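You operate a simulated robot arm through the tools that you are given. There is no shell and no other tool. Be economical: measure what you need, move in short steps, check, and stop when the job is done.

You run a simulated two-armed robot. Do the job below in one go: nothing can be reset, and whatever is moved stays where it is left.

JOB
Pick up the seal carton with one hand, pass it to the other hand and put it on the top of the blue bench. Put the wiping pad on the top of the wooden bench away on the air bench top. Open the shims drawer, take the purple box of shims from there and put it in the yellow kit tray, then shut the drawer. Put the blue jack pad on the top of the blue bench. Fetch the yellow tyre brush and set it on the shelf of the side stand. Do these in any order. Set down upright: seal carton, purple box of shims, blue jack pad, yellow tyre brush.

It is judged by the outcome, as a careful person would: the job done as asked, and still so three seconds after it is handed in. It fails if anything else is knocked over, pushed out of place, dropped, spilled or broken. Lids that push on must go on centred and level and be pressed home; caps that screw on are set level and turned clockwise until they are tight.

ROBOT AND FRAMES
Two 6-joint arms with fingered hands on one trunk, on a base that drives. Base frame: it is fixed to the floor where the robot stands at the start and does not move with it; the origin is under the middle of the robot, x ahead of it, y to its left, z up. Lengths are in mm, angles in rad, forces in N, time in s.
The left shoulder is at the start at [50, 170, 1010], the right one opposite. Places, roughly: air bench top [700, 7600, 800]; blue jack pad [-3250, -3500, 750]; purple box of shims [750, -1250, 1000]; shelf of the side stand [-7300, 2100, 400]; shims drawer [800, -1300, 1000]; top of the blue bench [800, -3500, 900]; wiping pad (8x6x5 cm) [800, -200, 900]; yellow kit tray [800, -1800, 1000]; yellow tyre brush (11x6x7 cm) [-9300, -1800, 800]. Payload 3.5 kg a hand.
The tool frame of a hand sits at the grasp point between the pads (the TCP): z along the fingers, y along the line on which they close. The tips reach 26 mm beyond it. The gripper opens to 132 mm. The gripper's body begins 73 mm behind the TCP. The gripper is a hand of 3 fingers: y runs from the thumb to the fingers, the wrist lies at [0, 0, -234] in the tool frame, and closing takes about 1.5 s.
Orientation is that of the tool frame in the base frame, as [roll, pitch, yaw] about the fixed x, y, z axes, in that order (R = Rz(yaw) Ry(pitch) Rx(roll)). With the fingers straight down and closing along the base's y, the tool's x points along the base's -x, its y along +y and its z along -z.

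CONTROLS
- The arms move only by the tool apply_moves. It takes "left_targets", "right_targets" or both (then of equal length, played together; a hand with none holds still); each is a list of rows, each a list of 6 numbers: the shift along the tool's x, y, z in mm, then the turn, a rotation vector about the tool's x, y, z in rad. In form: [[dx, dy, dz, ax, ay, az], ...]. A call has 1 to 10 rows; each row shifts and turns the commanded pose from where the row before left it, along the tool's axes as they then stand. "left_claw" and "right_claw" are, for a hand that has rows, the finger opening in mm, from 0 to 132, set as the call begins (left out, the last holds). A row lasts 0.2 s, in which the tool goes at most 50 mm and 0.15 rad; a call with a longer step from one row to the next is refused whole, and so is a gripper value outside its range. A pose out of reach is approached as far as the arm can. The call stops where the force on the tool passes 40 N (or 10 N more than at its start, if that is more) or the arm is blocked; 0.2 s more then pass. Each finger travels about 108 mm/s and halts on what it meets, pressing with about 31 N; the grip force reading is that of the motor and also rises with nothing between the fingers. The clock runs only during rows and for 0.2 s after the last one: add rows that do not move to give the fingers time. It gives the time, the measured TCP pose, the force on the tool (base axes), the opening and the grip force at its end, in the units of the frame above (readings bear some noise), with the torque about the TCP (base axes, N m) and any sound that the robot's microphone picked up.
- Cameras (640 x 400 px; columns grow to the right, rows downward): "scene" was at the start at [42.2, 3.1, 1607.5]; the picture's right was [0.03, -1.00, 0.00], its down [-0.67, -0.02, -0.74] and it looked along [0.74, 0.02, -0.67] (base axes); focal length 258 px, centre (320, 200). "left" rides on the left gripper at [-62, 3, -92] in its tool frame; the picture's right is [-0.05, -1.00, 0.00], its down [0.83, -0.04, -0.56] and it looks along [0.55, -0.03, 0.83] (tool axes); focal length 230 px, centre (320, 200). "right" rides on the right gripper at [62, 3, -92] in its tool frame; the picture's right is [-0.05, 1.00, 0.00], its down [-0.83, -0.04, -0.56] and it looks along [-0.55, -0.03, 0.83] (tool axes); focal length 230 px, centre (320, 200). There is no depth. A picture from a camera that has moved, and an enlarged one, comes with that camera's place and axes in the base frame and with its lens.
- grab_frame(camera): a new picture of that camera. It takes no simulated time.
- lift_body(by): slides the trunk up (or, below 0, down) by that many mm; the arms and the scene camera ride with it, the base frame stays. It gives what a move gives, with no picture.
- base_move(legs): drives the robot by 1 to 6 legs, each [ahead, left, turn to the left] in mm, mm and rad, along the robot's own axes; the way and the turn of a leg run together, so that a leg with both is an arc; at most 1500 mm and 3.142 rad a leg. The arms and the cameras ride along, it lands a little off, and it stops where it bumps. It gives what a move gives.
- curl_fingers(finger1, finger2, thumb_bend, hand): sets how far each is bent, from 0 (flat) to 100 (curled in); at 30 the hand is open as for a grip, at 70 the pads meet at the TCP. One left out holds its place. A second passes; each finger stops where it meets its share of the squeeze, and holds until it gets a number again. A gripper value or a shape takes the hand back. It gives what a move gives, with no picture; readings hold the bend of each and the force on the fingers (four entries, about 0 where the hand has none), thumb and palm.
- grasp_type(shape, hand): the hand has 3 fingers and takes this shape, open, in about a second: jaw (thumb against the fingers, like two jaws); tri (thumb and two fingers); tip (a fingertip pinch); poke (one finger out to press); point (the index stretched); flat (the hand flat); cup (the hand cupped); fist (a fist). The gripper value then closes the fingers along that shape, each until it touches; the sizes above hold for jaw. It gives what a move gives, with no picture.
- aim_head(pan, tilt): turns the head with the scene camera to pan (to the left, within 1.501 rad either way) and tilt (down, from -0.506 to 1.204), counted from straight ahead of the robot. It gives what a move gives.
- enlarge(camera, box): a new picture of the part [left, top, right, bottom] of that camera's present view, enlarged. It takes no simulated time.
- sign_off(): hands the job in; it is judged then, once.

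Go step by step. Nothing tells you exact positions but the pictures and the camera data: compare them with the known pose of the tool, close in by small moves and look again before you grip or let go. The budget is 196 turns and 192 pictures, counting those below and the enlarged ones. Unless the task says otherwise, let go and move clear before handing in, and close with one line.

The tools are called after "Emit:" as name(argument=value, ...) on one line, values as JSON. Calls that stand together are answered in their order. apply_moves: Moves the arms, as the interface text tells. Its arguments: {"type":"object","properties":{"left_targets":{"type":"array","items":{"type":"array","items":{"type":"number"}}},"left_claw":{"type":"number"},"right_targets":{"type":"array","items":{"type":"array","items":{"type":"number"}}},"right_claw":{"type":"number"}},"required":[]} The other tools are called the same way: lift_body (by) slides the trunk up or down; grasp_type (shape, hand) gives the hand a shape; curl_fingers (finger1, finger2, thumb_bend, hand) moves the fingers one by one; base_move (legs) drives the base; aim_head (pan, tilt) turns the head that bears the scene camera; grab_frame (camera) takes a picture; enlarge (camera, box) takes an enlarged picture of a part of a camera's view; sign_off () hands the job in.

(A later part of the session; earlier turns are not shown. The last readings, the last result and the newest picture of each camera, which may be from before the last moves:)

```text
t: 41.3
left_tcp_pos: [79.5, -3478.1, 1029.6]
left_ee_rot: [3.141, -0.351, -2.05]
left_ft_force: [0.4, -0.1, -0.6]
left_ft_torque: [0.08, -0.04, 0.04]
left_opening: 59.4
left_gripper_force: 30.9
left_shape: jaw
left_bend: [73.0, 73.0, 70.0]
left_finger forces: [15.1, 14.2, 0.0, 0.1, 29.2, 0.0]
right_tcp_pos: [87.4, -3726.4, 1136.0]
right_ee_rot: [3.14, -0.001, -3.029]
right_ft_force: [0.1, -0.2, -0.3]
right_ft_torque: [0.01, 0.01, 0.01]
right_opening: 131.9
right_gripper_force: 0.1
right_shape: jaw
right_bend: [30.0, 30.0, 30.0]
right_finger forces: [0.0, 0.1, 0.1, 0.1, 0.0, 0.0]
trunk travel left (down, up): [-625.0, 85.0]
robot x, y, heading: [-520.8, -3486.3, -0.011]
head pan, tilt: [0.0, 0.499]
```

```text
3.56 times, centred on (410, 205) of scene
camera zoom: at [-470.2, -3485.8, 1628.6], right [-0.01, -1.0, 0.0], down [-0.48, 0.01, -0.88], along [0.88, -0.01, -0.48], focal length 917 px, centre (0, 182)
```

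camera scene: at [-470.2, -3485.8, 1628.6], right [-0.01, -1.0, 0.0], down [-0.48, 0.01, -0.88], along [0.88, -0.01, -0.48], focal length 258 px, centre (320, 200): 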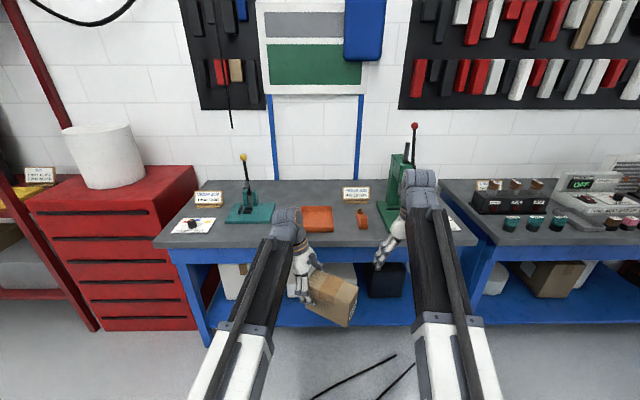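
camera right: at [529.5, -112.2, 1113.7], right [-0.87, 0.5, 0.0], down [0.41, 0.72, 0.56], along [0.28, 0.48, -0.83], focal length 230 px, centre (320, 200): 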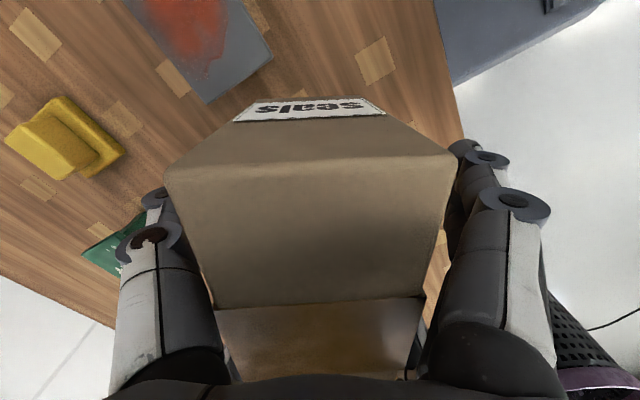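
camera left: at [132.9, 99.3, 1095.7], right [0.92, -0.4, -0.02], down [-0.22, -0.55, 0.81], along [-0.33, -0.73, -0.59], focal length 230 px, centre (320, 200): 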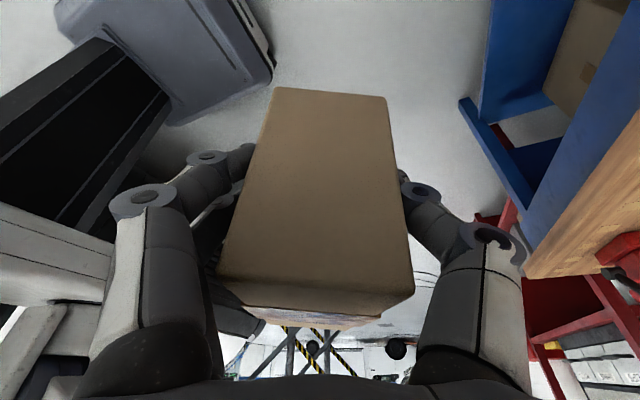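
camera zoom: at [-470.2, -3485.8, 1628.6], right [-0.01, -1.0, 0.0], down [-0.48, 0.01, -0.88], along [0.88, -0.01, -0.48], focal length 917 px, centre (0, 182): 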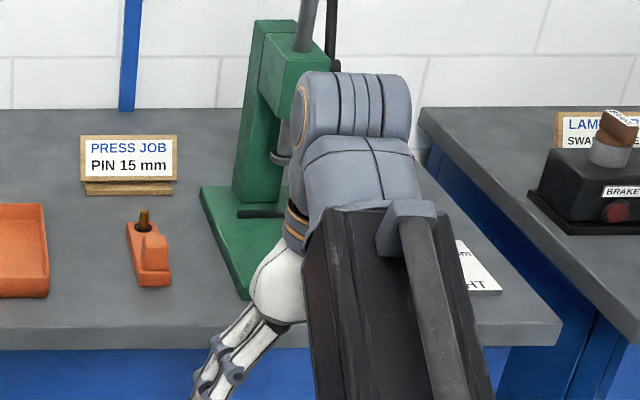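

Free space on the bench lies in front of the teal press, between the crimp-size plate and the orange tray (about x 440–610, y −3400 to −3000). I drive there.

Emit:
base_move(legs=[[0, 324, 0.011], [350, 0, 0]])

Emit:
aim_head(pan=0.1, tilt=0.75)

Emit:
grab_frame(camera="scene")

Emit:
grab_frame(camera="right")

Emit:
grab_frame(camera="left")

```text
t: 45.4
left_tcp_pos: [431.6, -3133.9, 1028.6]
left_ee_rot: [3.141, -0.351, -2.036]
left_ft_force: [-0.4, -0.2, 0.4]
left_ft_torque: [0.07, -0.02, -0.03]
left_opening: 59.5
left_gripper_force: 30.8
left_shape: jaw
left_bend: [73.0, 73.0, 70.0]
left_finger forces: [15.0, 14.1, 0.0, 0.2, 29.1, 0.1]
right_tcp_pos: [444.1, -3382.4, 1136.4]
right_ee_rot: [3.141, -0.002, -3.013]
right_ft_force: [0.5, -0.1, 0.5]
right_ft_torque: [0.04, 0.0, -0.01]
right_opening: 131.9
right_gripper_force: 0.0
right_shape: jaw
right_bend: [30.0, 30.0, 30.0]
right_finger forces: [0.1, 0.0, 0.1, 0.0, 0.0, 0.0]
trunk travel left (down, up): [-625.0, 85.0]
robot x, y, heading: [-168.4, -3153.1, 0.005]
head pan, tilt: [0.0, 0.499]
```

```text
t: 46.1
left_tcp_pos: [429.2, -3133.1, 1028.5]
left_ee_rot: [-3.14, -0.349, -2.034]
left_ft_force: [-0.1, 0.6, 0.1]
left_ft_torque: [0.08, -0.08, -0.01]
left_opening: 59.4
left_gripper_force: 30.9
left_shape: jaw
left_bend: [73.0, 73.0, 70.0]
left_finger forces: [15.1, 14.2, 0.1, 0.1, 29.1, 0.0]
right_tcp_pos: [442.7, -3383.5, 1137.3]
right_ee_rot: [-3.141, -0.001, -3.013]
right_ft_force: [0.4, -0.9, 0.2]
right_ft_torque: [-0.01, 0.0, -0.04]
right_opening: 131.8
right_gripper_force: 0.0
right_shape: jaw
right_bend: [30.0, 30.0, 30.0]
right_finger forces: [0.0, 0.0, 0.0, 0.0, 0.1, 0.0]
trunk travel left (down, up): [-625.0, 85.0]
robot x, y, heading: [-168.1, -3151.8, 0.006]
head pan, tilt: [0.099, 0.75]
```

```text
157 pictures are left
camera scene: at [-127.4, -3142.2, 1606.7], right [0.1, -0.99, 0.0], down [-0.68, -0.07, -0.73], along [0.73, 0.08, -0.68], focal length 258 px, centre (320, 200)
```

scene: 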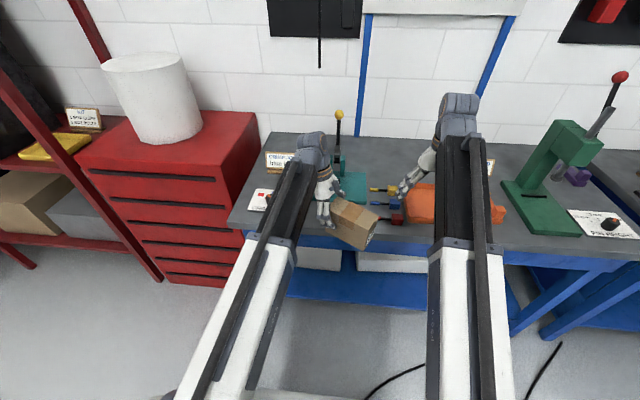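

```text
156 pictures are left
camera right: at [382.9, -3387.6, 1230.7], right [-0.08, 1.0, 0.0], down [0.83, 0.06, 0.55], along [0.55, 0.04, -0.83], focal length 230 px, centre (320, 200)
```

right: 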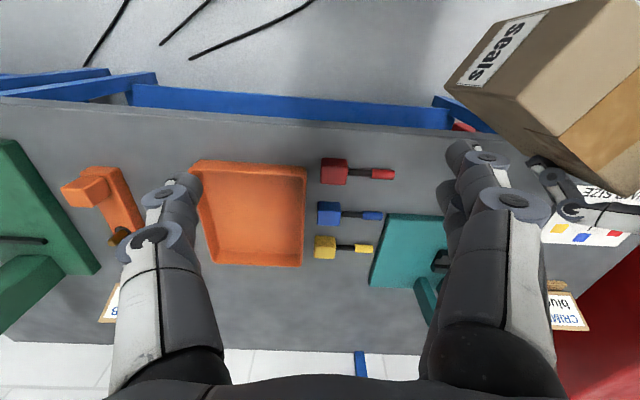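

```text
155 pictures are left
camera left: at [468.8, -3051.5, 1095.6], right [0.91, -0.4, -0.02], down [-0.23, -0.55, 0.81], along [-0.34, -0.73, -0.59], focal length 230 px, centre (320, 200)
```

left: 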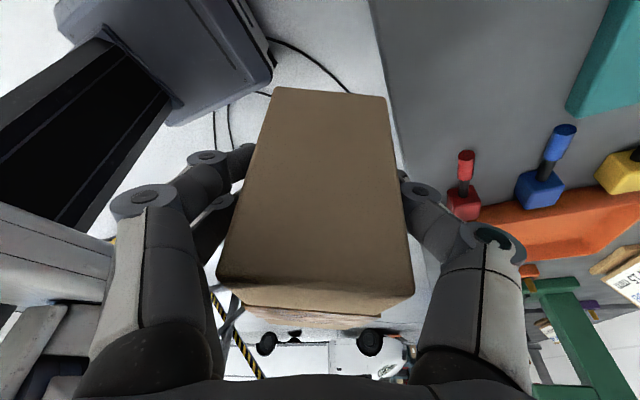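

There are plugs beside the tray, so the safe spot for the carton is about (540, −3130), long side along the bench. I turn it to match and drive in.

Emit:
apply_moves(left_targets=[[0, 0, 0, 0.0403, 0, -0.1105], [0, 0, 0, 0.0403, 0, -0.1105], [0, 0, 0, 0.0403, 0, -0.1105], [0, 0, 0, 0.0403, 0, -0.1105], [0, 0, 0, 0, 0, 0]])

Emit:
base_move(legs=[[0, 51, -0.006], [105, 0, 0]])

Emit:
grab_frame(camera="scene")

Emit:
grab_frame(camera="left")

Emit:
grab_frame(camera="right")

```text
t: 47.3
left_tcp_pos: [433.7, -3115.9, 1021.7]
left_ee_rot: [-3.135, -0.351, -1.873]
left_ft_force: [0.1, 0.2, -0.2]
left_ft_torque: [0.1, -0.07, 0.0]
left_opening: 59.3
left_gripper_force: 30.8
left_shape: jaw
left_bend: [73.0, 73.0, 70.0]
left_finger forces: [15.1, 14.2, 0.1, 0.0, 29.1, 0.0]
left hand out of reach, approached as far as the arm can: row 2, 3, 4
right_tcp_pos: [443.7, -3382.6, 1138.0]
right_ee_rot: [-3.141, 0.001, -3.013]
right_ft_force: [0.8, 0.0, 0.8]
right_ft_torque: [0.04, -0.01, 0.01]
right_opening: 131.9
right_gripper_force: 0.0
right_shape: jaw
right_bend: [30.0, 30.0, 30.0]
right_finger forces: [0.0, 0.0, 0.0, 0.0, 0.0, 0.0]
trunk travel left (down, up): [-625.0, 85.0]
robot x, y, heading: [-167.4, -3149.3, 0.004]
head pan, tilt: [0.099, 0.75]
```

```text
t: 49.0
left_tcp_pos: [540.3, -3066.9, 1022.0]
left_ee_rot: [-3.137, -0.353, -1.879]
left_ft_force: [0.5, -0.7, -0.4]
left_ft_torque: [0.08, -0.01, 0.02]
left_opening: 59.1
left_gripper_force: 31.0
left_shape: jaw
left_bend: [73.0, 73.0, 70.0]
left_finger forces: [15.0, 14.2, 0.1, 0.0, 29.2, 0.1]
right_tcp_pos: [548.2, -3334.0, 1137.2]
right_ee_rot: [3.141, -0.002, -3.019]
right_ft_force: [-0.1, 0.1, -0.2]
right_ft_torque: [0.04, -0.03, -0.04]
right_opening: 132.0
right_gripper_force: 0.0
right_shape: jaw
right_bend: [30.0, 30.0, 30.0]
right_finger forces: [0.1, 0.0, 0.0, 0.0, 0.0, 0.0]
trunk travel left (down, up): [-625.0, 85.0]
robot x, y, heading: [-67.5, -3102.8, 0.004]
head pan, tilt: [0.099, 0.75]
```

```text
154 pictures are left
camera scene: at [-20.8, -3090.7, 1606.5], right [0.1, -0.99, 0.0], down [-0.68, -0.07, -0.73], along [0.73, 0.07, -0.68], focal length 258 px, centre (320, 200)
```

scene: 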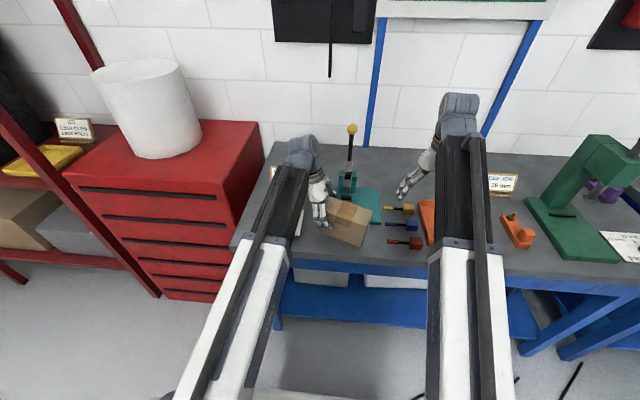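

```text
153 pictures are left
camera left: at [564.4, -2979.7, 1087.8], right [0.97, -0.25, -0.01], down [-0.14, -0.57, 0.81], along [-0.21, -0.78, -0.59], focal length 230 px, centre (320, 200)
```

left: 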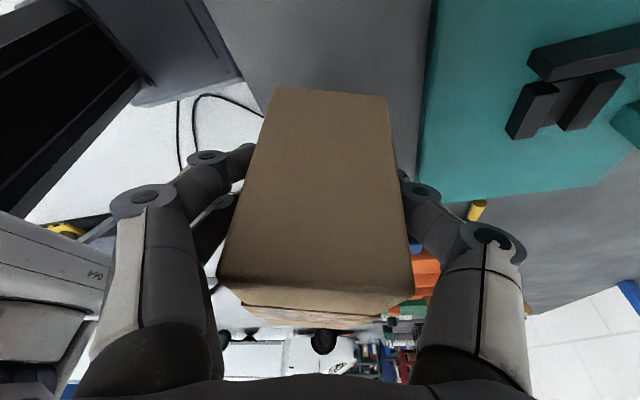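

```text
152 pictures are left
camera right: at [488.0, -3338.4, 1230.1], right [-0.07, 1.0, 0.0], down [0.83, 0.06, 0.55], along [0.55, 0.04, -0.83], focal length 230 px, centre (320, 200)
```

right: 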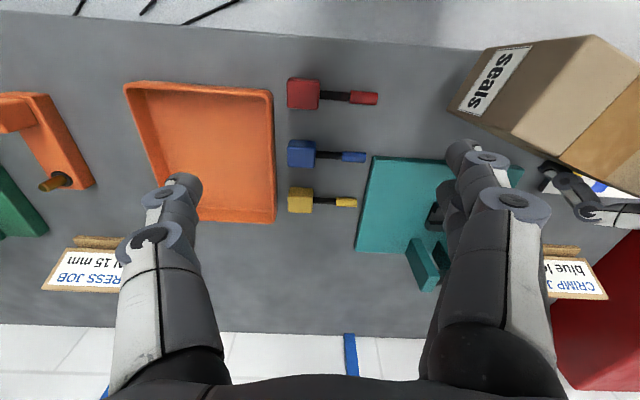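

The carton is now over the free spot but slightly close to the front edge; I move ahead 30 mm, then lower by the trunk.

Emit:
base_move(legs=[[32, 0, -0.004]])

Emit:
lift_body(by=-60)

Emit:
grab_frame(camera="right")

Emit:
enlarge(camera="scene", box=[240, 140, 440, 270])

```text
t: 49.9
left_tcp_pos: [572.4, -3069.1, 1021.9]
left_ee_rot: [-3.139, -0.352, -1.882]
left_ft_force: [0.7, 0.1, 0.5]
left_ft_torque: [0.13, -0.03, 0.0]
left_opening: 59.5
left_gripper_force: 31.5
left_shape: jaw
left_bend: [73.0, 73.0, 70.0]
left_finger forces: [15.1, 14.2, 0.0, 0.0, 29.3, 0.0]
right_tcp_pos: [579.6, -3335.0, 1136.3]
right_ee_rot: [3.141, -0.001, -3.021]
right_ft_force: [-0.3, 0.6, -0.3]
right_ft_torque: [0.01, 0.03, 0.01]
right_opening: 131.9
right_gripper_force: 0.1
right_shape: jaw
right_bend: [30.0, 30.0, 30.0]
right_finger forces: [0.0, 0.0, 0.0, 0.0, 0.1, 0.0]
trunk travel left (down, up): [-625.0, 85.0]
robot x, y, heading: [-30.3, -3103.1, -0.002]
head pan, tilt: [0.099, 0.75]
```

```text
t: 50.9
left_tcp_pos: [571.6, -3068.7, 964.8]
left_ee_rot: [-3.134, -0.352, -1.882]
left_ft_force: [3.6, -0.4, 20.4]
left_ft_torque: [0.05, 0.45, 0.12]
left_opening: 59.8
left_gripper_force: 30.8
left_shape: jaw
left_bend: [74.0, 74.0, 70.0]
left_finger forces: [16.0, 15.6, 0.0, 0.0, 35.6, 0.0]
right_tcp_pos: [578.2, -3336.1, 1077.6]
right_ee_rot: [-3.139, 0.001, -3.021]
right_ft_force: [-0.3, -1.1, -0.6]
right_ft_torque: [-0.01, 0.05, 0.0]
right_opening: 132.2
right_gripper_force: 0.0
right_shape: jaw
right_bend: [30.0, 30.0, 30.0]
right_finger forces: [0.0, 0.0, 0.1, 0.1, 0.1, 0.0]
trunk travel left (down, up): [-565.0, 145.0]
robot x, y, heading: [-33.5, -3094.3, -0.006]
head pan, tilt: [0.099, 0.75]
```

```text
151 pictures are left
camera right: at [517.2, -3340.6, 1171.4], right [-0.07, 1.0, 0.0], down [0.83, 0.06, 0.56], along [0.55, 0.04, -0.83], focal length 230 px, centre (320, 200)
```

right: 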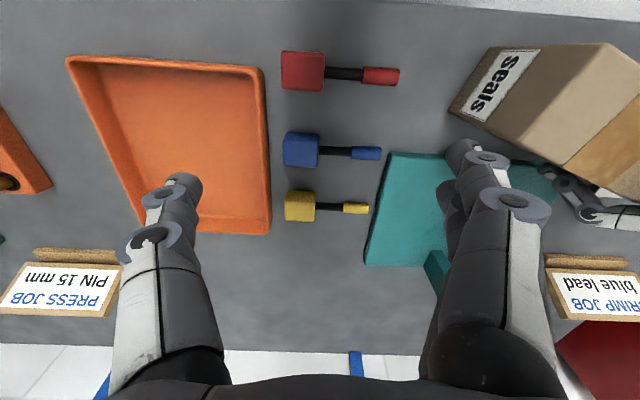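

```text
3.08 times, centred on (340, 205) of scene
camera zoom: at [8.6, -3091.0, 1547.0], right [0.1, -1.0, 0.0], down [-0.68, -0.07, -0.73], along [0.73, 0.07, -0.68], focal length 793 px, centre (258, 185)
```

zoom: 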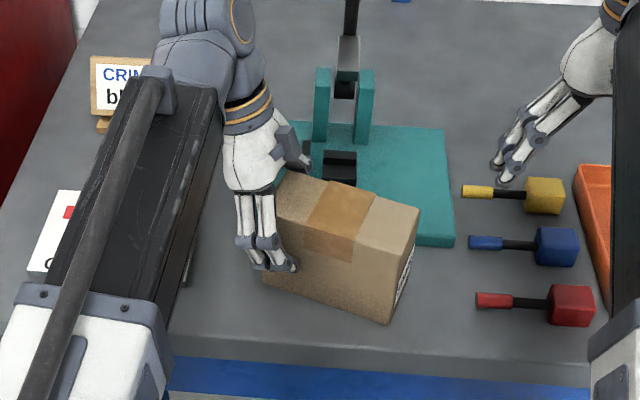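

The carton touched down at about bench height (~900). I check that it is clear of the teal press before letting go.

Emit:
grab_frame(camera="left")

Emit:
enlarge(camera="right", box=[420, 20, 640, 240])

```text
149 pictures are left
camera left: at [595.5, -2982.4, 1030.5], right [0.97, -0.26, -0.01], down [-0.14, -0.57, 0.81], along [-0.21, -0.78, -0.59], focal length 230 px, centre (320, 200)
```

left: 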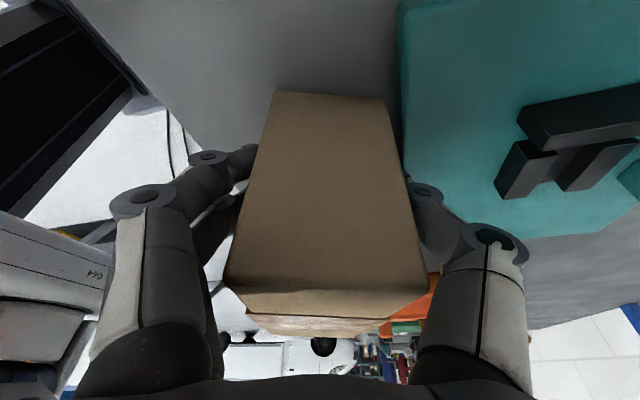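

```text
1.82 times, centred on (530, 130) of right
camera zoom: at [517.2, -3340.6, 1171.4], right [-0.07, 1.0, 0.0], down [0.83, 0.06, 0.56], along [0.55, 0.04, -0.83], focal length 418 px, centre (-62, 327)
```

zoom: 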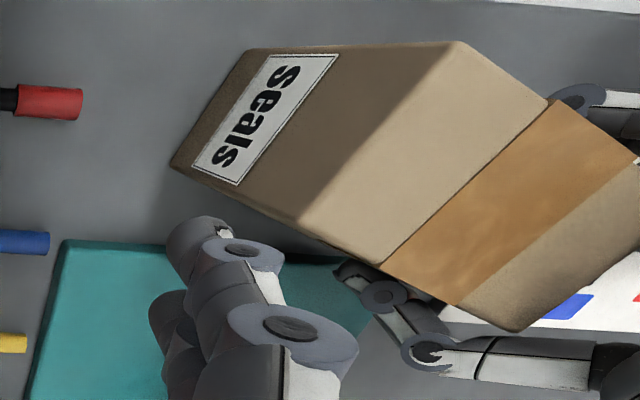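

The carton's bottom is at bench level and clear of the press. I open the left hand only partly so the fingers stay off the press, then raise the trunk.

Emit:
apply_moves(left_targets=[[0, 0, 0, 0, 0, 0], [0, 0, 0, 0, 0, 0], [0, 0, 0, 0, 0, 0], [0, 0, 0, 0, 0, 0]], left_claw=95)

Emit:
grab_frame(camera="left")

Emit:
grab_frame(camera="right")

```text
t: 51.9
left_tcp_pos: [571.4, -3068.8, 962.4]
left_ee_rot: [-3.137, -0.352, -1.882]
left_ft_force: [0.4, 0.0, -0.2]
left_ft_torque: [0.0, 0.02, -0.04]
left_opening: 94.6
left_gripper_force: 0.2
left_shape: jaw
left_bend: [66.0, 66.0, 63.0]
left_finger forces: [0.0, 0.0, 0.0, 0.1, 0.0, 0.1]
right_tcp_pos: [578.4, -3335.7, 1077.8]
right_ee_rot: [-3.141, 0.001, -3.022]
right_ft_force: [0.2, 0.1, -0.5]
right_ft_torque: [-0.02, 0.02, 0.02]
right_opening: 131.7
right_gripper_force: 0.1
right_shape: jaw
right_bend: [30.0, 30.0, 30.0]
right_finger forces: [0.0, 0.0, 0.1, 0.0, 0.0, 0.0]
trunk travel left (down, up): [-565.0, 145.0]
robot x, y, heading: [-31.9, -3098.2, -0.002]
head pan, tilt: [0.099, 0.75]
```

```text
147 pictures are left
camera left: at [595.6, -2982.1, 1028.2], right [0.97, -0.26, -0.01], down [-0.14, -0.57, 0.81], along [-0.22, -0.78, -0.59], focal length 230 px, centre (320, 200)
```

left: 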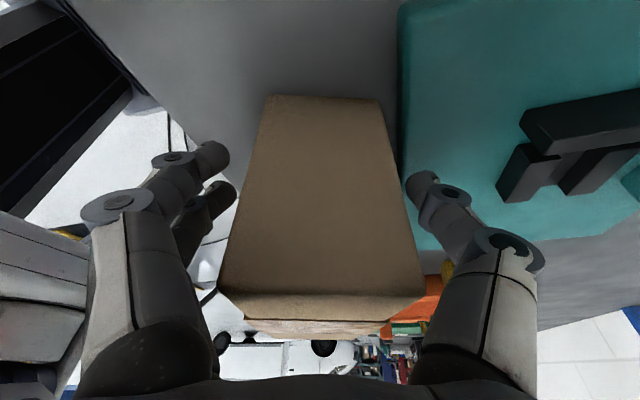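

```text
146 pictures are left
camera right: at [517.8, -3340.5, 1170.6], right [-0.07, 1.0, 0.0], down [0.83, 0.06, 0.55], along [0.55, 0.04, -0.83], focal length 230 px, centre (320, 200)
```

right: 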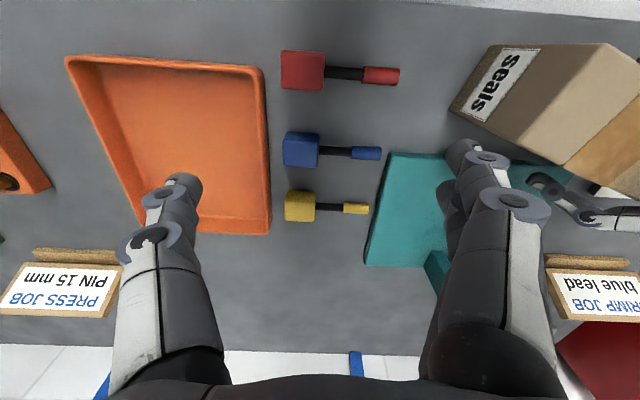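

The carton is standing free. Raise, back away, then look back toward the jack pad.

Emit:
lift_body(by=130)

Emit:
base_move(legs=[[-500, 0, 0]])

Emit:
aim_head(pan=0, tilt=0.5)

Emit:
enlarge(camera="scene", box=[160, 100, 560, 350])

```text
t: 53.5
left_tcp_pos: [571.4, -3069.0, 1092.1]
left_ee_rot: [-3.137, -0.352, -1.883]
left_ft_force: [-0.7, -0.1, 0.0]
left_ft_torque: [0.02, -0.03, 0.01]
left_opening: 94.6
left_gripper_force: 0.1
left_shape: jaw
left_bend: [66.0, 66.0, 63.0]
left_finger forces: [0.0, 0.0, 0.0, 0.0, 0.0, 0.1]
right_tcp_pos: [577.8, -3335.4, 1206.8]
right_ee_rot: [-3.141, 0.0, -3.022]
right_ft_force: [0.1, -0.4, 0.9]
right_ft_torque: [-0.03, 0.0, 0.01]
right_opening: 131.9
right_gripper_force: 0.1
right_shape: jaw
right_bend: [30.0, 30.0, 30.0]
right_finger forces: [0.0, 0.1, 0.0, 0.0, 0.0, 0.0]
trunk travel left (down, up): [-695.0, 15.0]
robot x, y, heading: [-32.6, -3099.7, -0.001]
head pan, tilt: [0.099, 0.75]
```

```text
t: 56.4
left_tcp_pos: [68.6, -3070.7, 1092.0]
left_ee_rot: [-3.136, -0.353, -1.891]
left_ft_force: [0.1, 0.9, 0.3]
left_ft_torque: [0.0, -0.03, 0.02]
left_opening: 94.5
left_gripper_force: 0.0
left_shape: jaw
left_bend: [66.0, 66.0, 63.0]
left_finger forces: [0.1, 0.0, 0.0, 0.0, 0.1, 0.1]
right_tcp_pos: [74.9, -3337.1, 1207.4]
right_ee_rot: [3.141, -0.002, -3.03]
right_ft_force: [-0.2, 0.5, 0.2]
right_ft_torque: [-0.02, -0.04, -0.01]
right_opening: 132.0
right_gripper_force: 0.0
right_shape: jaw
right_bend: [30.0, 30.0, 30.0]
right_finger forces: [0.1, 0.1, 0.1, 0.0, 0.1, 0.0]
trunk travel left (down, up): [-695.0, 15.0]
robot x, y, heading: [-528.6, -3095.5, -0.016]
head pan, tilt: [0.099, 0.75]
```

```text
t: 57.2
left_tcp_pos: [69.9, -3071.1, 1092.1]
left_ee_rot: [-3.136, -0.352, -1.891]
left_ft_force: [-0.9, 0.2, -0.8]
left_ft_torque: [-0.01, 0.0, 0.01]
left_opening: 94.7
left_gripper_force: 0.1
left_shape: jaw
left_bend: [66.0, 66.0, 63.0]
left_finger forces: [0.0, 0.0, 0.1, 0.1, 0.1, 0.0]
right_tcp_pos: [75.9, -3338.4, 1207.0]
right_ee_rot: [-3.141, -0.001, -3.03]
right_ft_force: [0.7, -0.3, 0.5]
right_ft_torque: [0.04, 0.02, -0.01]
right_opening: 132.1
right_gripper_force: 0.0
right_shape: jaw
right_bend: [30.0, 30.0, 30.0]
right_finger forces: [0.0, 0.0, 0.0, 0.1, 0.0, 0.1]
trunk travel left (down, up): [-695.0, 15.0]
robot x, y, heading: [-535.6, -3097.0, -0.011]
head pan, tilt: [0.0, 0.499]
```

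```text
1.60 times, centred on (360, 225) of scene
camera zoom: at [-483.2, -3096.2, 1698.5], right [-0.01, -1.0, 0.0], down [-0.48, 0.01, -0.88], along [0.88, -0.01, -0.48], focal length 413 px, centre (256, 160)
```

zoom: 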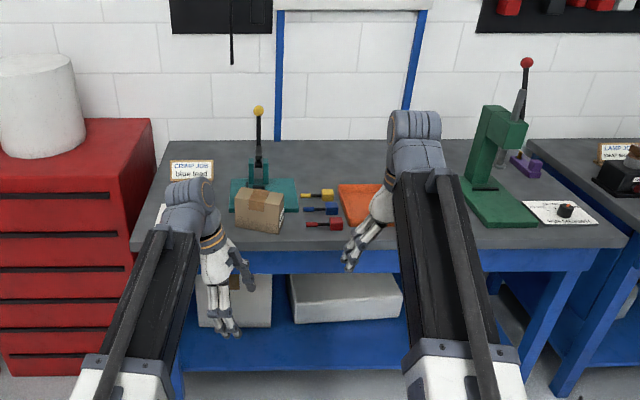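

The carton is safely on the blue bench. I turn around to look for the blue jack pad.

Emit:
base_move(legs=[[0, 0, 3.14]])

Emit:
aim_head(pan=0.3, tilt=0.35)

Emit:
grab_frame(camera="scene")

```text
t: 65.0
left_tcp_pos: [-1134.3, -3149.8, 1092.3]
left_ee_rot: [-3.135, -0.352, 1.297]
left_ft_force: [0.5, -0.1, 0.2]
left_ft_torque: [0.01, 0.02, -0.02]
left_opening: 94.6
left_gripper_force: 0.2
left_shape: jaw
left_bend: [66.0, 66.0, 63.0]
left_finger forces: [0.0, 0.0, 0.0, 0.0, 0.0, 0.0]
right_tcp_pos: [-1152.3, -2884.2, 1206.9]
right_ee_rot: [3.14, -0.001, 0.16]
right_ft_force: [1.2, -0.2, -0.6]
right_ft_torque: [0.0, 0.03, 0.01]
right_opening: 132.0
right_gripper_force: 0.0
right_shape: jaw
right_bend: [30.0, 30.0, 30.0]
right_finger forces: [0.0, 0.1, 0.0, 0.0, 0.0, 0.0]
trunk travel left (down, up): [-695.0, 15.0]
robot x, y, heading: [-535.7, -3093.0, -3.109]
head pan, tilt: [0.0, 0.499]
```

```text
t: 65.8
left_tcp_pos: [-1134.0, -3150.0, 1092.5]
left_ee_rot: [-3.136, -0.353, 1.297]
left_ft_force: [0.1, 0.0, 0.1]
left_ft_torque: [0.03, 0.02, 0.02]
left_opening: 94.5
left_gripper_force: 0.0
left_shape: jaw
left_bend: [66.0, 66.0, 63.0]
left_finger forces: [0.1, 0.0, 0.1, 0.1, 0.0, 0.0]
right_tcp_pos: [-1151.1, -2885.0, 1207.4]
right_ee_rot: [3.141, 0.0, 0.159]
right_ft_force: [-0.3, 0.0, 0.0]
right_ft_torque: [0.0, -0.02, 0.03]
right_opening: 132.0
right_gripper_force: 0.1
right_shape: jaw
right_bend: [30.0, 30.0, 30.0]
right_finger forces: [0.0, 0.0, 0.2, 0.0, 0.1, 0.0]
trunk travel left (down, up): [-695.0, 15.0]
robot x, y, heading: [-533.3, -3095.8, -3.106]
head pan, tilt: [0.3, 0.351]
```

```text
144 pictures are left
camera scene: at [-582.3, -3124.9, 1712.2], right [-0.33, 0.94, 0.0], down [0.33, 0.11, -0.94], along [-0.89, -0.31, -0.34], focal length 258 px, centre (320, 200)
```

scene: 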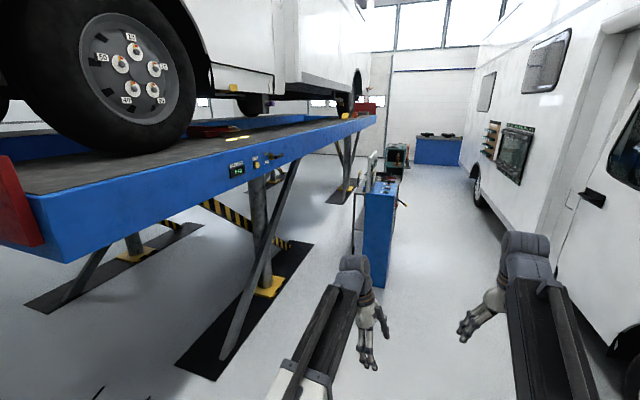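

The jack pad should be near the blue console ahead. Zooming there.

Emit:
enlarge(camera="scene", box=[320, 130, 440, 300])

Emit:
enlarge(camera="scene", box=[130, 80, 400, 240])

```text
2.35 times, centred on (380, 215) of scene
camera zoom: at [-582.3, -3124.9, 1712.2], right [-0.33, 0.94, 0.0], down [0.33, 0.11, -0.94], along [-0.89, -0.31, -0.34], focal length 607 px, centre (179, 165)
```

zoom: 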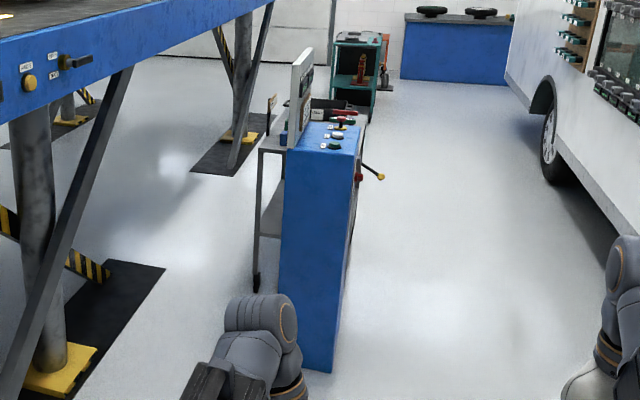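

```text
2.37 times, centred on (265, 160) of scene
camera zoom: at [-582.3, -3124.9, 1712.2], right [-0.33, 0.94, 0.0], down [0.33, 0.11, -0.94], along [-0.89, -0.31, -0.34], focal length 611 px, centre (450, 295)
```

zoom: 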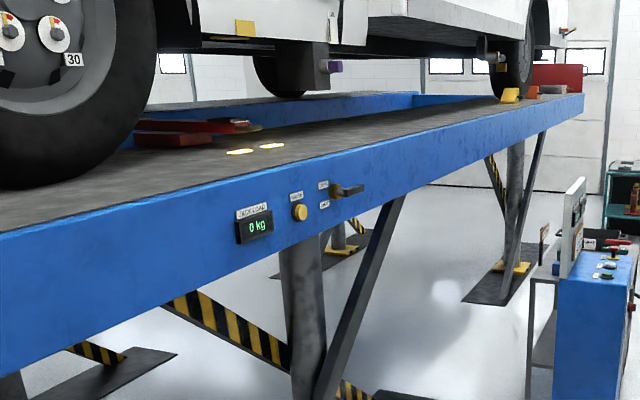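

The pad should be on the grey trolley beside/behind the blue console. I'll drive along the corridor and turn to face the trolley.

Emit:
base_move(legs=[[0, -690, -0.035], [1350, 0, 0], [1350, 0, 0]])

Emit:
aim_head(pan=1.4, tilt=0.6)

Emit:
grab_frame(camera="scene")

```text
t: 73.0
left_tcp_pos: [-1775.5, -2414.2, 1096.1]
left_ee_rot: [-3.13, -0.35, 1.248]
left_ft_force: [-1.1, -1.0, 0.4]
left_ft_torque: [-0.01, 0.03, 0.02]
left_opening: 95.0
left_gripper_force: 0.1
left_shape: jaw
left_bend: [66.0, 66.0, 63.0]
left_finger forces: [0.1, 0.0, 0.1, 0.0, 0.0, 0.0]
right_tcp_pos: [-1766.5, -2148.8, 1207.1]
right_ee_rot: [3.14, -0.003, 0.111]
right_ft_force: [0.4, -0.6, 0.4]
right_ft_torque: [-0.01, -0.03, 0.01]
right_opening: 131.7
right_gripper_force: 0.1
right_shape: jaw
right_bend: [30.0, 30.0, 30.0]
right_finger forces: [0.0, 0.1, 0.0, 0.0, 0.1, 0.0]
trunk travel left (down, up): [-695.0, 15.0]
robot x, y, heading: [-1179.8, -2389.3, 3.129]
head pan, tilt: [0.3, 0.351]
stopped in leg 2: the robot was blocked; the commanded pose is now the measured one
```

```text
t: 74.3
left_tcp_pos: [-1772.8, -2414.6, 1097.7]
left_ee_rot: [-3.128, -0.348, 1.248]
left_ft_force: [-0.6, -0.3, -0.1]
left_ft_torque: [0.01, -0.04, -0.01]
left_opening: 94.6
left_gripper_force: 0.1
left_shape: jaw
left_bend: [66.0, 66.0, 63.0]
left_finger forces: [0.0, 0.0, 0.0, 0.0, 0.0, 0.0]
right_tcp_pos: [-1764.8, -2148.9, 1206.7]
right_ee_rot: [-3.14, -0.002, 0.111]
right_ft_force: [0.5, -0.2, 0.0]
right_ft_torque: [-0.02, 0.0, 0.04]
right_opening: 132.0
right_gripper_force: 0.0
right_shape: jaw
right_bend: [30.0, 30.0, 30.0]
right_finger forces: [0.0, 0.0, 0.0, 0.0, 0.1, 0.0]
trunk travel left (down, up): [-695.0, 15.0]
robot x, y, heading: [-1177.3, -2385.9, 3.124]
head pan, tilt: [1.4, 0.6]
```

```text
141 pictures are left
camera scene: at [-1141.5, -2475.3, 1689.1], right [-0.98, 0.18, 0.01], down [0.09, 0.56, -0.83], along [-0.16, -0.81, -0.56], focal length 258 px, centre (320, 200)
```

scene: 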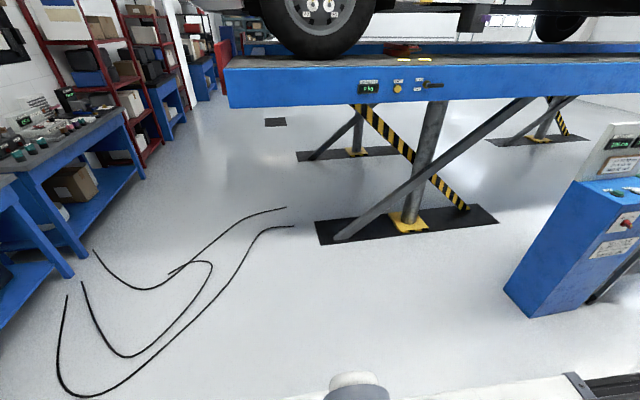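

The base was blocked in the second leg. I look ahead and to the right to see what it met.

Emit:
aim_head(pan=-0.3, tilt=0.9)

Emit:
grab_frame(camera="scene")

Emit:
aim_head(pan=-0.8, tilt=0.6)

Emit:
grab_frame(camera="scene")

```text
t: 76.0
left_tcp_pos: [-1772.2, -2414.6, 1098.8]
left_ee_rot: [-3.128, -0.349, 1.248]
left_ft_force: [-0.5, -0.3, 0.3]
left_ft_torque: [0.03, -0.02, 0.0]
left_opening: 94.8
left_gripper_force: 0.1
left_shape: jaw
left_bend: [66.0, 66.0, 63.0]
left_finger forces: [0.1, 0.0, 0.0, 0.1, 0.0, 0.0]
right_tcp_pos: [-1765.9, -2148.4, 1207.4]
right_ee_rot: [-3.141, -0.002, 0.11]
right_ft_force: [0.4, 0.0, -0.4]
right_ft_torque: [0.03, -0.02, 0.02]
right_opening: 131.7
right_gripper_force: 0.0
right_shape: jaw
right_bend: [30.0, 30.0, 30.0]
right_finger forces: [0.0, 0.0, 0.0, 0.1, 0.0, 0.0]
trunk travel left (down, up): [-695.0, 15.0]
robot x, y, heading: [-1178.6, -2389.8, 3.132]
head pan, tilt: [-0.3, 0.901]
```

```text
140 pictures are left
camera scene: at [-1197.4, -2365.2, 1665.0], right [0.31, 0.95, 0.0], down [0.74, -0.24, -0.63], along [-0.6, 0.19, -0.78], focal length 258 px, centre (320, 200)
```

scene: 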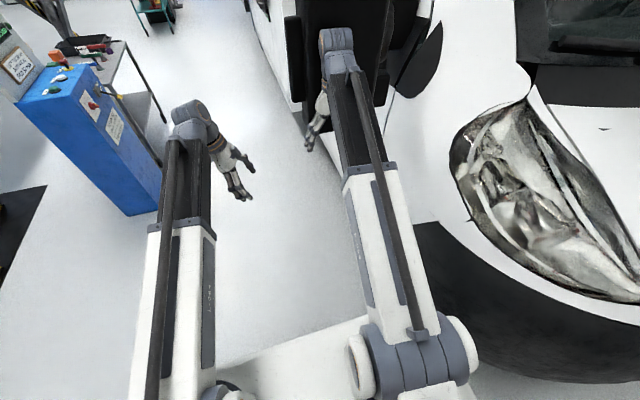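

```text
t: 76.9
left_tcp_pos: [-1772.3, -2414.8, 1098.5]
left_ee_rot: [-3.128, -0.349, 1.247]
left_ft_force: [-0.2, 1.1, 0.8]
left_ft_torque: [0.03, 0.01, 0.0]
left_opening: 94.7
left_gripper_force: 0.0
left_shape: jaw
left_bend: [66.0, 66.0, 63.0]
left_finger forces: [0.0, 0.1, 0.0, 0.0, 0.0, 0.0]
right_tcp_pos: [-1764.8, -2148.8, 1207.7]
right_ee_rot: [-3.141, -0.004, 0.111]
right_ft_force: [-0.2, 0.8, -0.1]
right_ft_torque: [-0.02, 0.01, 0.03]
right_opening: 131.7
right_gripper_force: 0.0
right_shape: jaw
right_bend: [30.0, 30.0, 30.0]
right_finger forces: [0.1, 0.0, 0.1, 0.1, 0.0, 0.1]
trunk travel left (down, up): [-695.0, 15.0]
robot x, y, heading: [-1176.0, -2388.2, 3.13]
head pan, tilt: [-0.799, 0.6]
```

```text
139 pictures are left
camera scene: at [-1186.3, -2324.2, 1689.6], right [0.72, 0.69, -0.01], down [0.38, -0.41, -0.83], along [-0.57, 0.6, -0.56], focal length 258 px, centre (320, 200)
```

scene: 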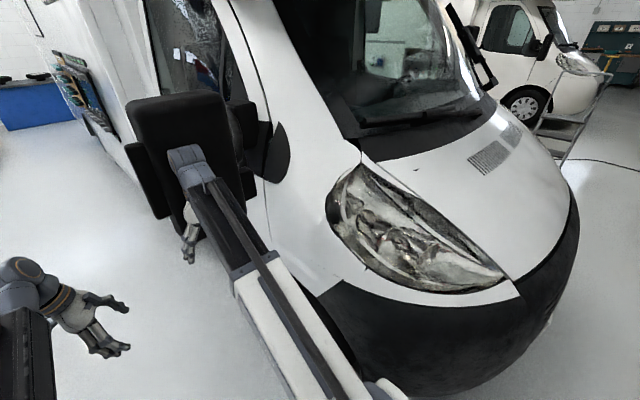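

I was too near the parked van on the right (no damage seen). I back off, shift toward the console side, and advance less.

Emit:
base_move(legs=[[-250, 0, 0], [0, 380, 0.01], [1300, 0, 0]])

Emit:
aim_head(pan=0.5, tilt=0.7)

Emit:
grab_frame(camera="scene")

```text
t: 87.1
left_tcp_pos: [-2879.1, -2754.6, 1091.4]
left_ee_rot: [-3.138, -0.352, 1.228]
left_ft_force: [-0.4, -0.6, 0.2]
left_ft_torque: [0.0, -0.02, -0.02]
left_opening: 94.6
left_gripper_force: 0.0
left_shape: jaw
left_bend: [66.0, 66.0, 63.0]
left_finger forces: [0.2, 0.0, 0.0, 0.2, 0.1, 0.0]
right_tcp_pos: [-2866.5, -2488.8, 1201.2]
right_ee_rot: [3.141, -0.014, 0.087]
right_ft_force: [-0.5, 0.0, -0.4]
right_ft_torque: [0.0, 0.01, 0.0]
right_opening: 132.2
right_gripper_force: 0.1
right_shape: jaw
right_bend: [30.0, 30.0, 30.0]
right_finger forces: [0.0, 0.0, 0.0, 0.0, 0.0, 0.0]
trunk travel left (down, up): [-695.0, 15.0]
robot x, y, heading: [-2272.7, -2742.9, 3.108]
head pan, tilt: [-0.799, 0.6]
```

```text
t: 88.6
left_tcp_pos: [-2878.0, -2754.8, 1092.4]
left_ee_rot: [-3.138, -0.353, 1.226]
left_ft_force: [-0.4, -0.7, 0.2]
left_ft_torque: [-0.05, 0.0, 0.02]
left_opening: 94.8
left_gripper_force: 0.0
left_shape: jaw
left_bend: [66.0, 66.0, 63.0]
left_finger forces: [0.0, 0.0, 0.0, 0.1, 0.1, 0.0]
right_tcp_pos: [-2866.6, -2489.1, 1200.3]
right_ee_rot: [3.138, -0.015, 0.089]
right_ft_force: [0.2, -0.9, -1.0]
right_ft_torque: [0.03, -0.05, 0.03]
right_opening: 131.9
right_gripper_force: 0.1
right_shape: jaw
right_bend: [30.0, 30.0, 30.0]
right_finger forces: [0.0, 0.0, 0.1, 0.0, 0.0, 0.1]
trunk travel left (down, up): [-695.0, 15.0]
robot x, y, heading: [-2275.8, -2745.2, 3.103]
head pan, tilt: [0.499, 0.7]
```

```text
138 pictures are left
camera scene: at [-2311.8, -2781.0, 1680.9], right [-0.45, 0.89, 0.0], down [0.58, 0.29, -0.76], along [-0.68, -0.34, -0.64], focal length 258 px, centre (320, 200)
```

scene: 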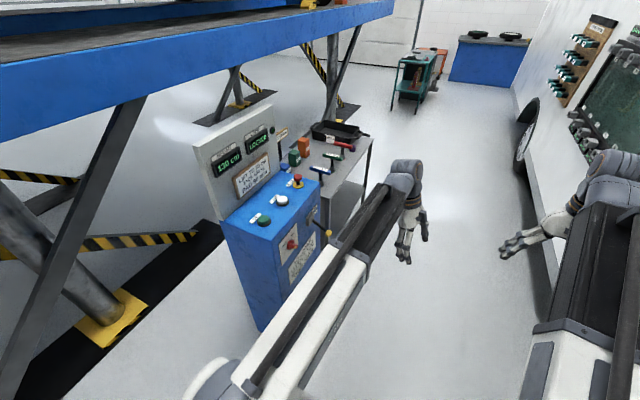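

Emit:
enlarge(camera="scene", box=[250, 110, 390, 200])

```text
4.44 times, centred on (320, 155) of scene
camera zoom: at [-2311.8, -2781.0, 1680.9], right [-0.45, 0.89, 0.0], down [0.58, 0.29, -0.76], along [-0.68, -0.34, -0.64], focal length 1146 px, centre (320, 400)
```

zoom: 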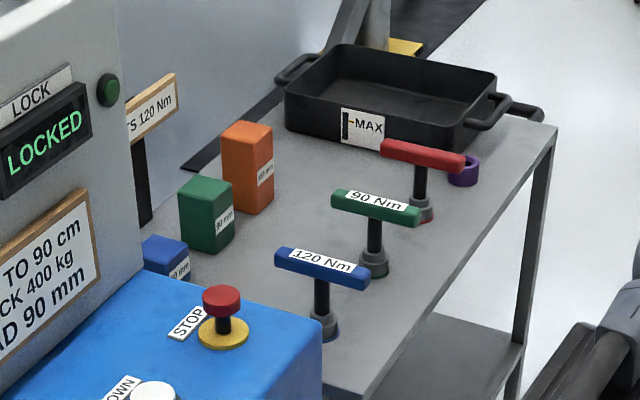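

I see three jack pads (orange, green, blue) on the grey table behind the console's panel. I'll drive past the console and turn to face the table, picking the blue pad with the left hand.

Emit:
base_move(legs=[[0, -120, 0.035], [1340, 0, 0], [0, 0, 1.571]])

Emit:
aim_head(pan=0.2, tilt=0.75)

Emit:
grab_frame(camera="scene")

```text
t: 100.0
left_tcp_pos: [-3588.6, -3237.7, 1093.1]
left_ee_rot: [-3.136, -0.355, 2.849]
left_ft_force: [-0.4, -0.7, 0.4]
left_ft_torque: [0.01, -0.01, 0.0]
left_opening: 94.7
left_gripper_force: 0.0
left_shape: jaw
left_bend: [66.0, 66.0, 63.0]
left_finger forces: [0.0, 0.0, 0.0, 0.1, 0.0, 0.1]
right_tcp_pos: [-3854.9, -3240.7, 1201.1]
right_ee_rot: [3.14, -0.014, 1.709]
right_ft_force: [0.0, 0.3, 0.6]
right_ft_torque: [-0.04, -0.03, -0.02]
right_opening: 131.9
right_gripper_force: 0.0
right_shape: jaw
right_bend: [30.0, 30.0, 30.0]
right_finger forces: [0.0, 0.0, 0.0, 0.1, 0.0, 0.0]
trunk travel left (down, up): [-695.0, 15.0]
robot x, y, heading: [-3630.7, -2634.7, -1.562]
head pan, tilt: [0.499, 0.7]
```

```text
t: 100.8
left_tcp_pos: [-3588.7, -3238.8, 1092.4]
left_ee_rot: [-3.136, -0.354, 2.849]
left_ft_force: [0.5, 0.2, 0.6]
left_ft_torque: [-0.03, 0.01, 0.0]
left_opening: 94.7
left_gripper_force: 0.1
left_shape: jaw
left_bend: [66.0, 66.0, 63.0]
left_finger forces: [0.0, 0.1, 0.0, 0.0, 0.1, 0.0]
right_tcp_pos: [-3853.9, -3241.1, 1200.7]
right_ee_rot: [3.139, -0.016, 1.707]
right_ft_force: [0.0, -0.1, 0.6]
right_ft_torque: [-0.01, -0.02, 0.0]
right_opening: 131.9
right_gripper_force: 0.0
right_shape: jaw
right_bend: [30.0, 30.0, 30.0]
right_finger forces: [0.1, 0.1, 0.0, 0.1, 0.0, 0.1]
trunk travel left (down, up): [-695.0, 15.0]
robot x, y, heading: [-3630.7, -2638.5, -1.555]
head pan, tilt: [0.201, 0.75]
```

```text
136 pictures are left
camera scene: at [-3614.1, -2676.3, 1676.6], right [-0.98, -0.21, 0.0], down [-0.15, 0.67, -0.73], along [0.16, -0.71, -0.68], focal length 258 px, centre (320, 200)
```

scene: 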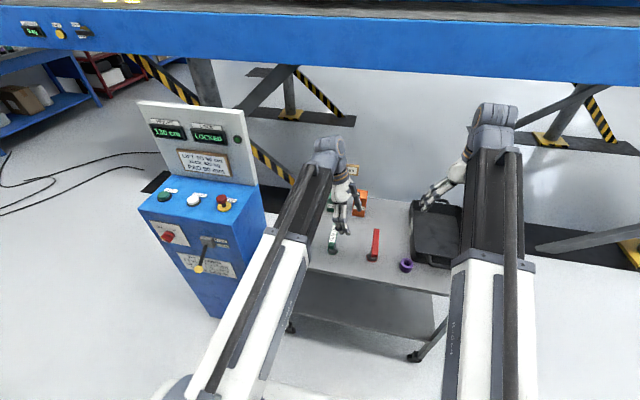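

The pad is hidden behind my left arm. I straighten the left hand to vertical and open it, then look with its camera.

Emit:
apply_moves(left_targets=[[0, 0, 0, 0, -0.118, 0], [0, 0, 0, 0, -0.118, 0], [0, 0, 0, 0, -0.118, 0], [0, 0, 0, 0, 0, 0.145], [0, 0, 0, 0, 0, 0.145], [0, 0, 0, 0, 0, 0.145], [0, 0, 0, 0, 0, 0.145], [0, 0, 0, 0, 0, 0.145], [0, 0, 0, 0, 0, 0.145], [0, 0, 0, 0, 0, 0.145]], left_claw=132)

Emit:
grab_frame(camera="left")

Emit:
grab_frame(camera="right")

Emit:
enlarge(camera="scene", box=[230, 150, 470, 300])

```text
t: 103.0
left_tcp_pos: [-3556.5, -3244.1, 1089.2]
left_ee_rot: [-3.14, 0.006, 1.831]
left_ft_force: [0.0, 0.1, 0.3]
left_ft_torque: [-0.02, -0.02, 0.03]
left_opening: 131.9
left_gripper_force: 0.1
left_shape: jaw
left_bend: [30.0, 30.0, 30.0]
left_finger forces: [0.1, 0.0, 0.0, 0.0, 0.0, 0.0]
left hand out of reach, approached as far as the arm can: row 1, 2, 3
right_tcp_pos: [-3854.0, -3240.2, 1201.8]
right_ee_rot: [3.14, -0.013, 1.708]
right_ft_force: [0.2, 0.4, -0.5]
right_ft_torque: [0.01, 0.0, -0.02]
right_opening: 132.1
right_gripper_force: 0.1
right_shape: jaw
right_bend: [30.0, 30.0, 30.0]
right_finger forces: [0.1, 0.1, 0.1, 0.0, 0.1, 0.0]
trunk travel left (down, up): [-695.0, 15.0]
robot x, y, heading: [-3629.3, -2637.8, -1.559]
head pan, tilt: [0.201, 0.75]
```

```text
135 pictures are left
camera left: at [-3536.5, -3301.7, 1182.5], right [-0.95, -0.31, 0.0], down [-0.26, 0.79, 0.55], along [-0.17, 0.52, -0.83], focal length 230 px, centre (320, 200)
```

left: 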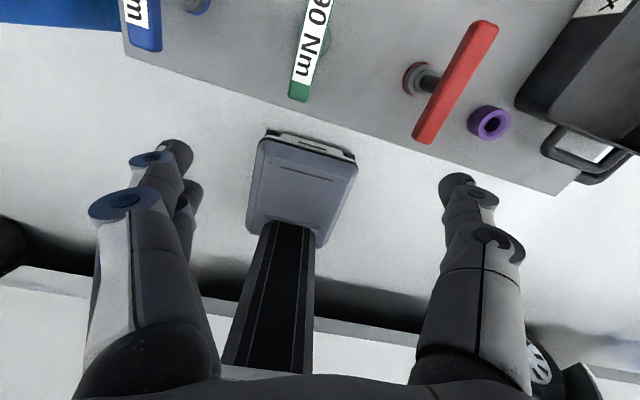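

```text
134 pictures are left
camera right: at [-3858.8, -3180.3, 1295.5], right [1.0, 0.09, 0.0], down [0.07, -0.84, 0.54], along [0.05, -0.54, -0.84], focal length 230 px, centre (320, 200)
```

right: 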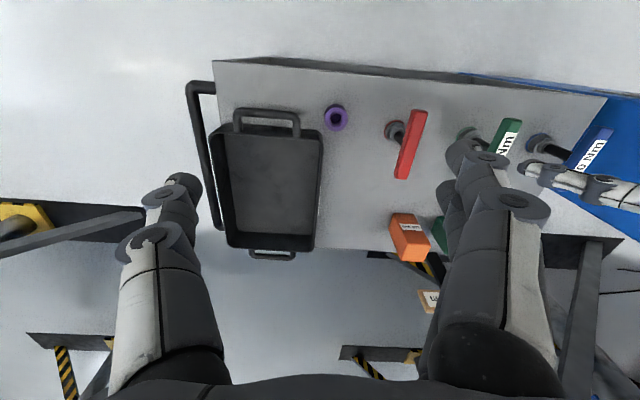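

```text
2.67 times, centred on (350, 225) of scene
camera zoom: at [-3614.2, -2676.3, 1676.6], right [-0.98, -0.21, 0.0], down [-0.15, 0.67, -0.73], along [0.16, -0.71, -0.68], focal length 688 px, centre (240, 133)
```

zoom: 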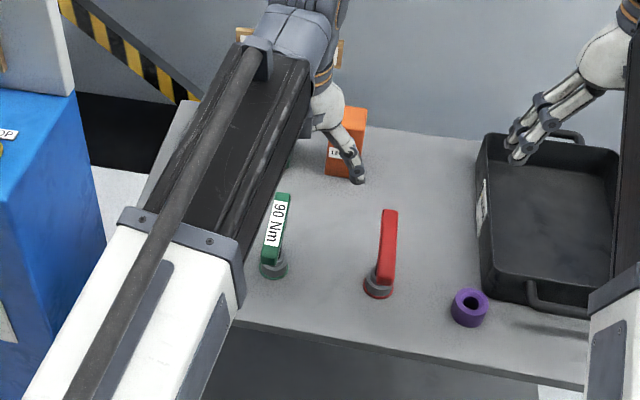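

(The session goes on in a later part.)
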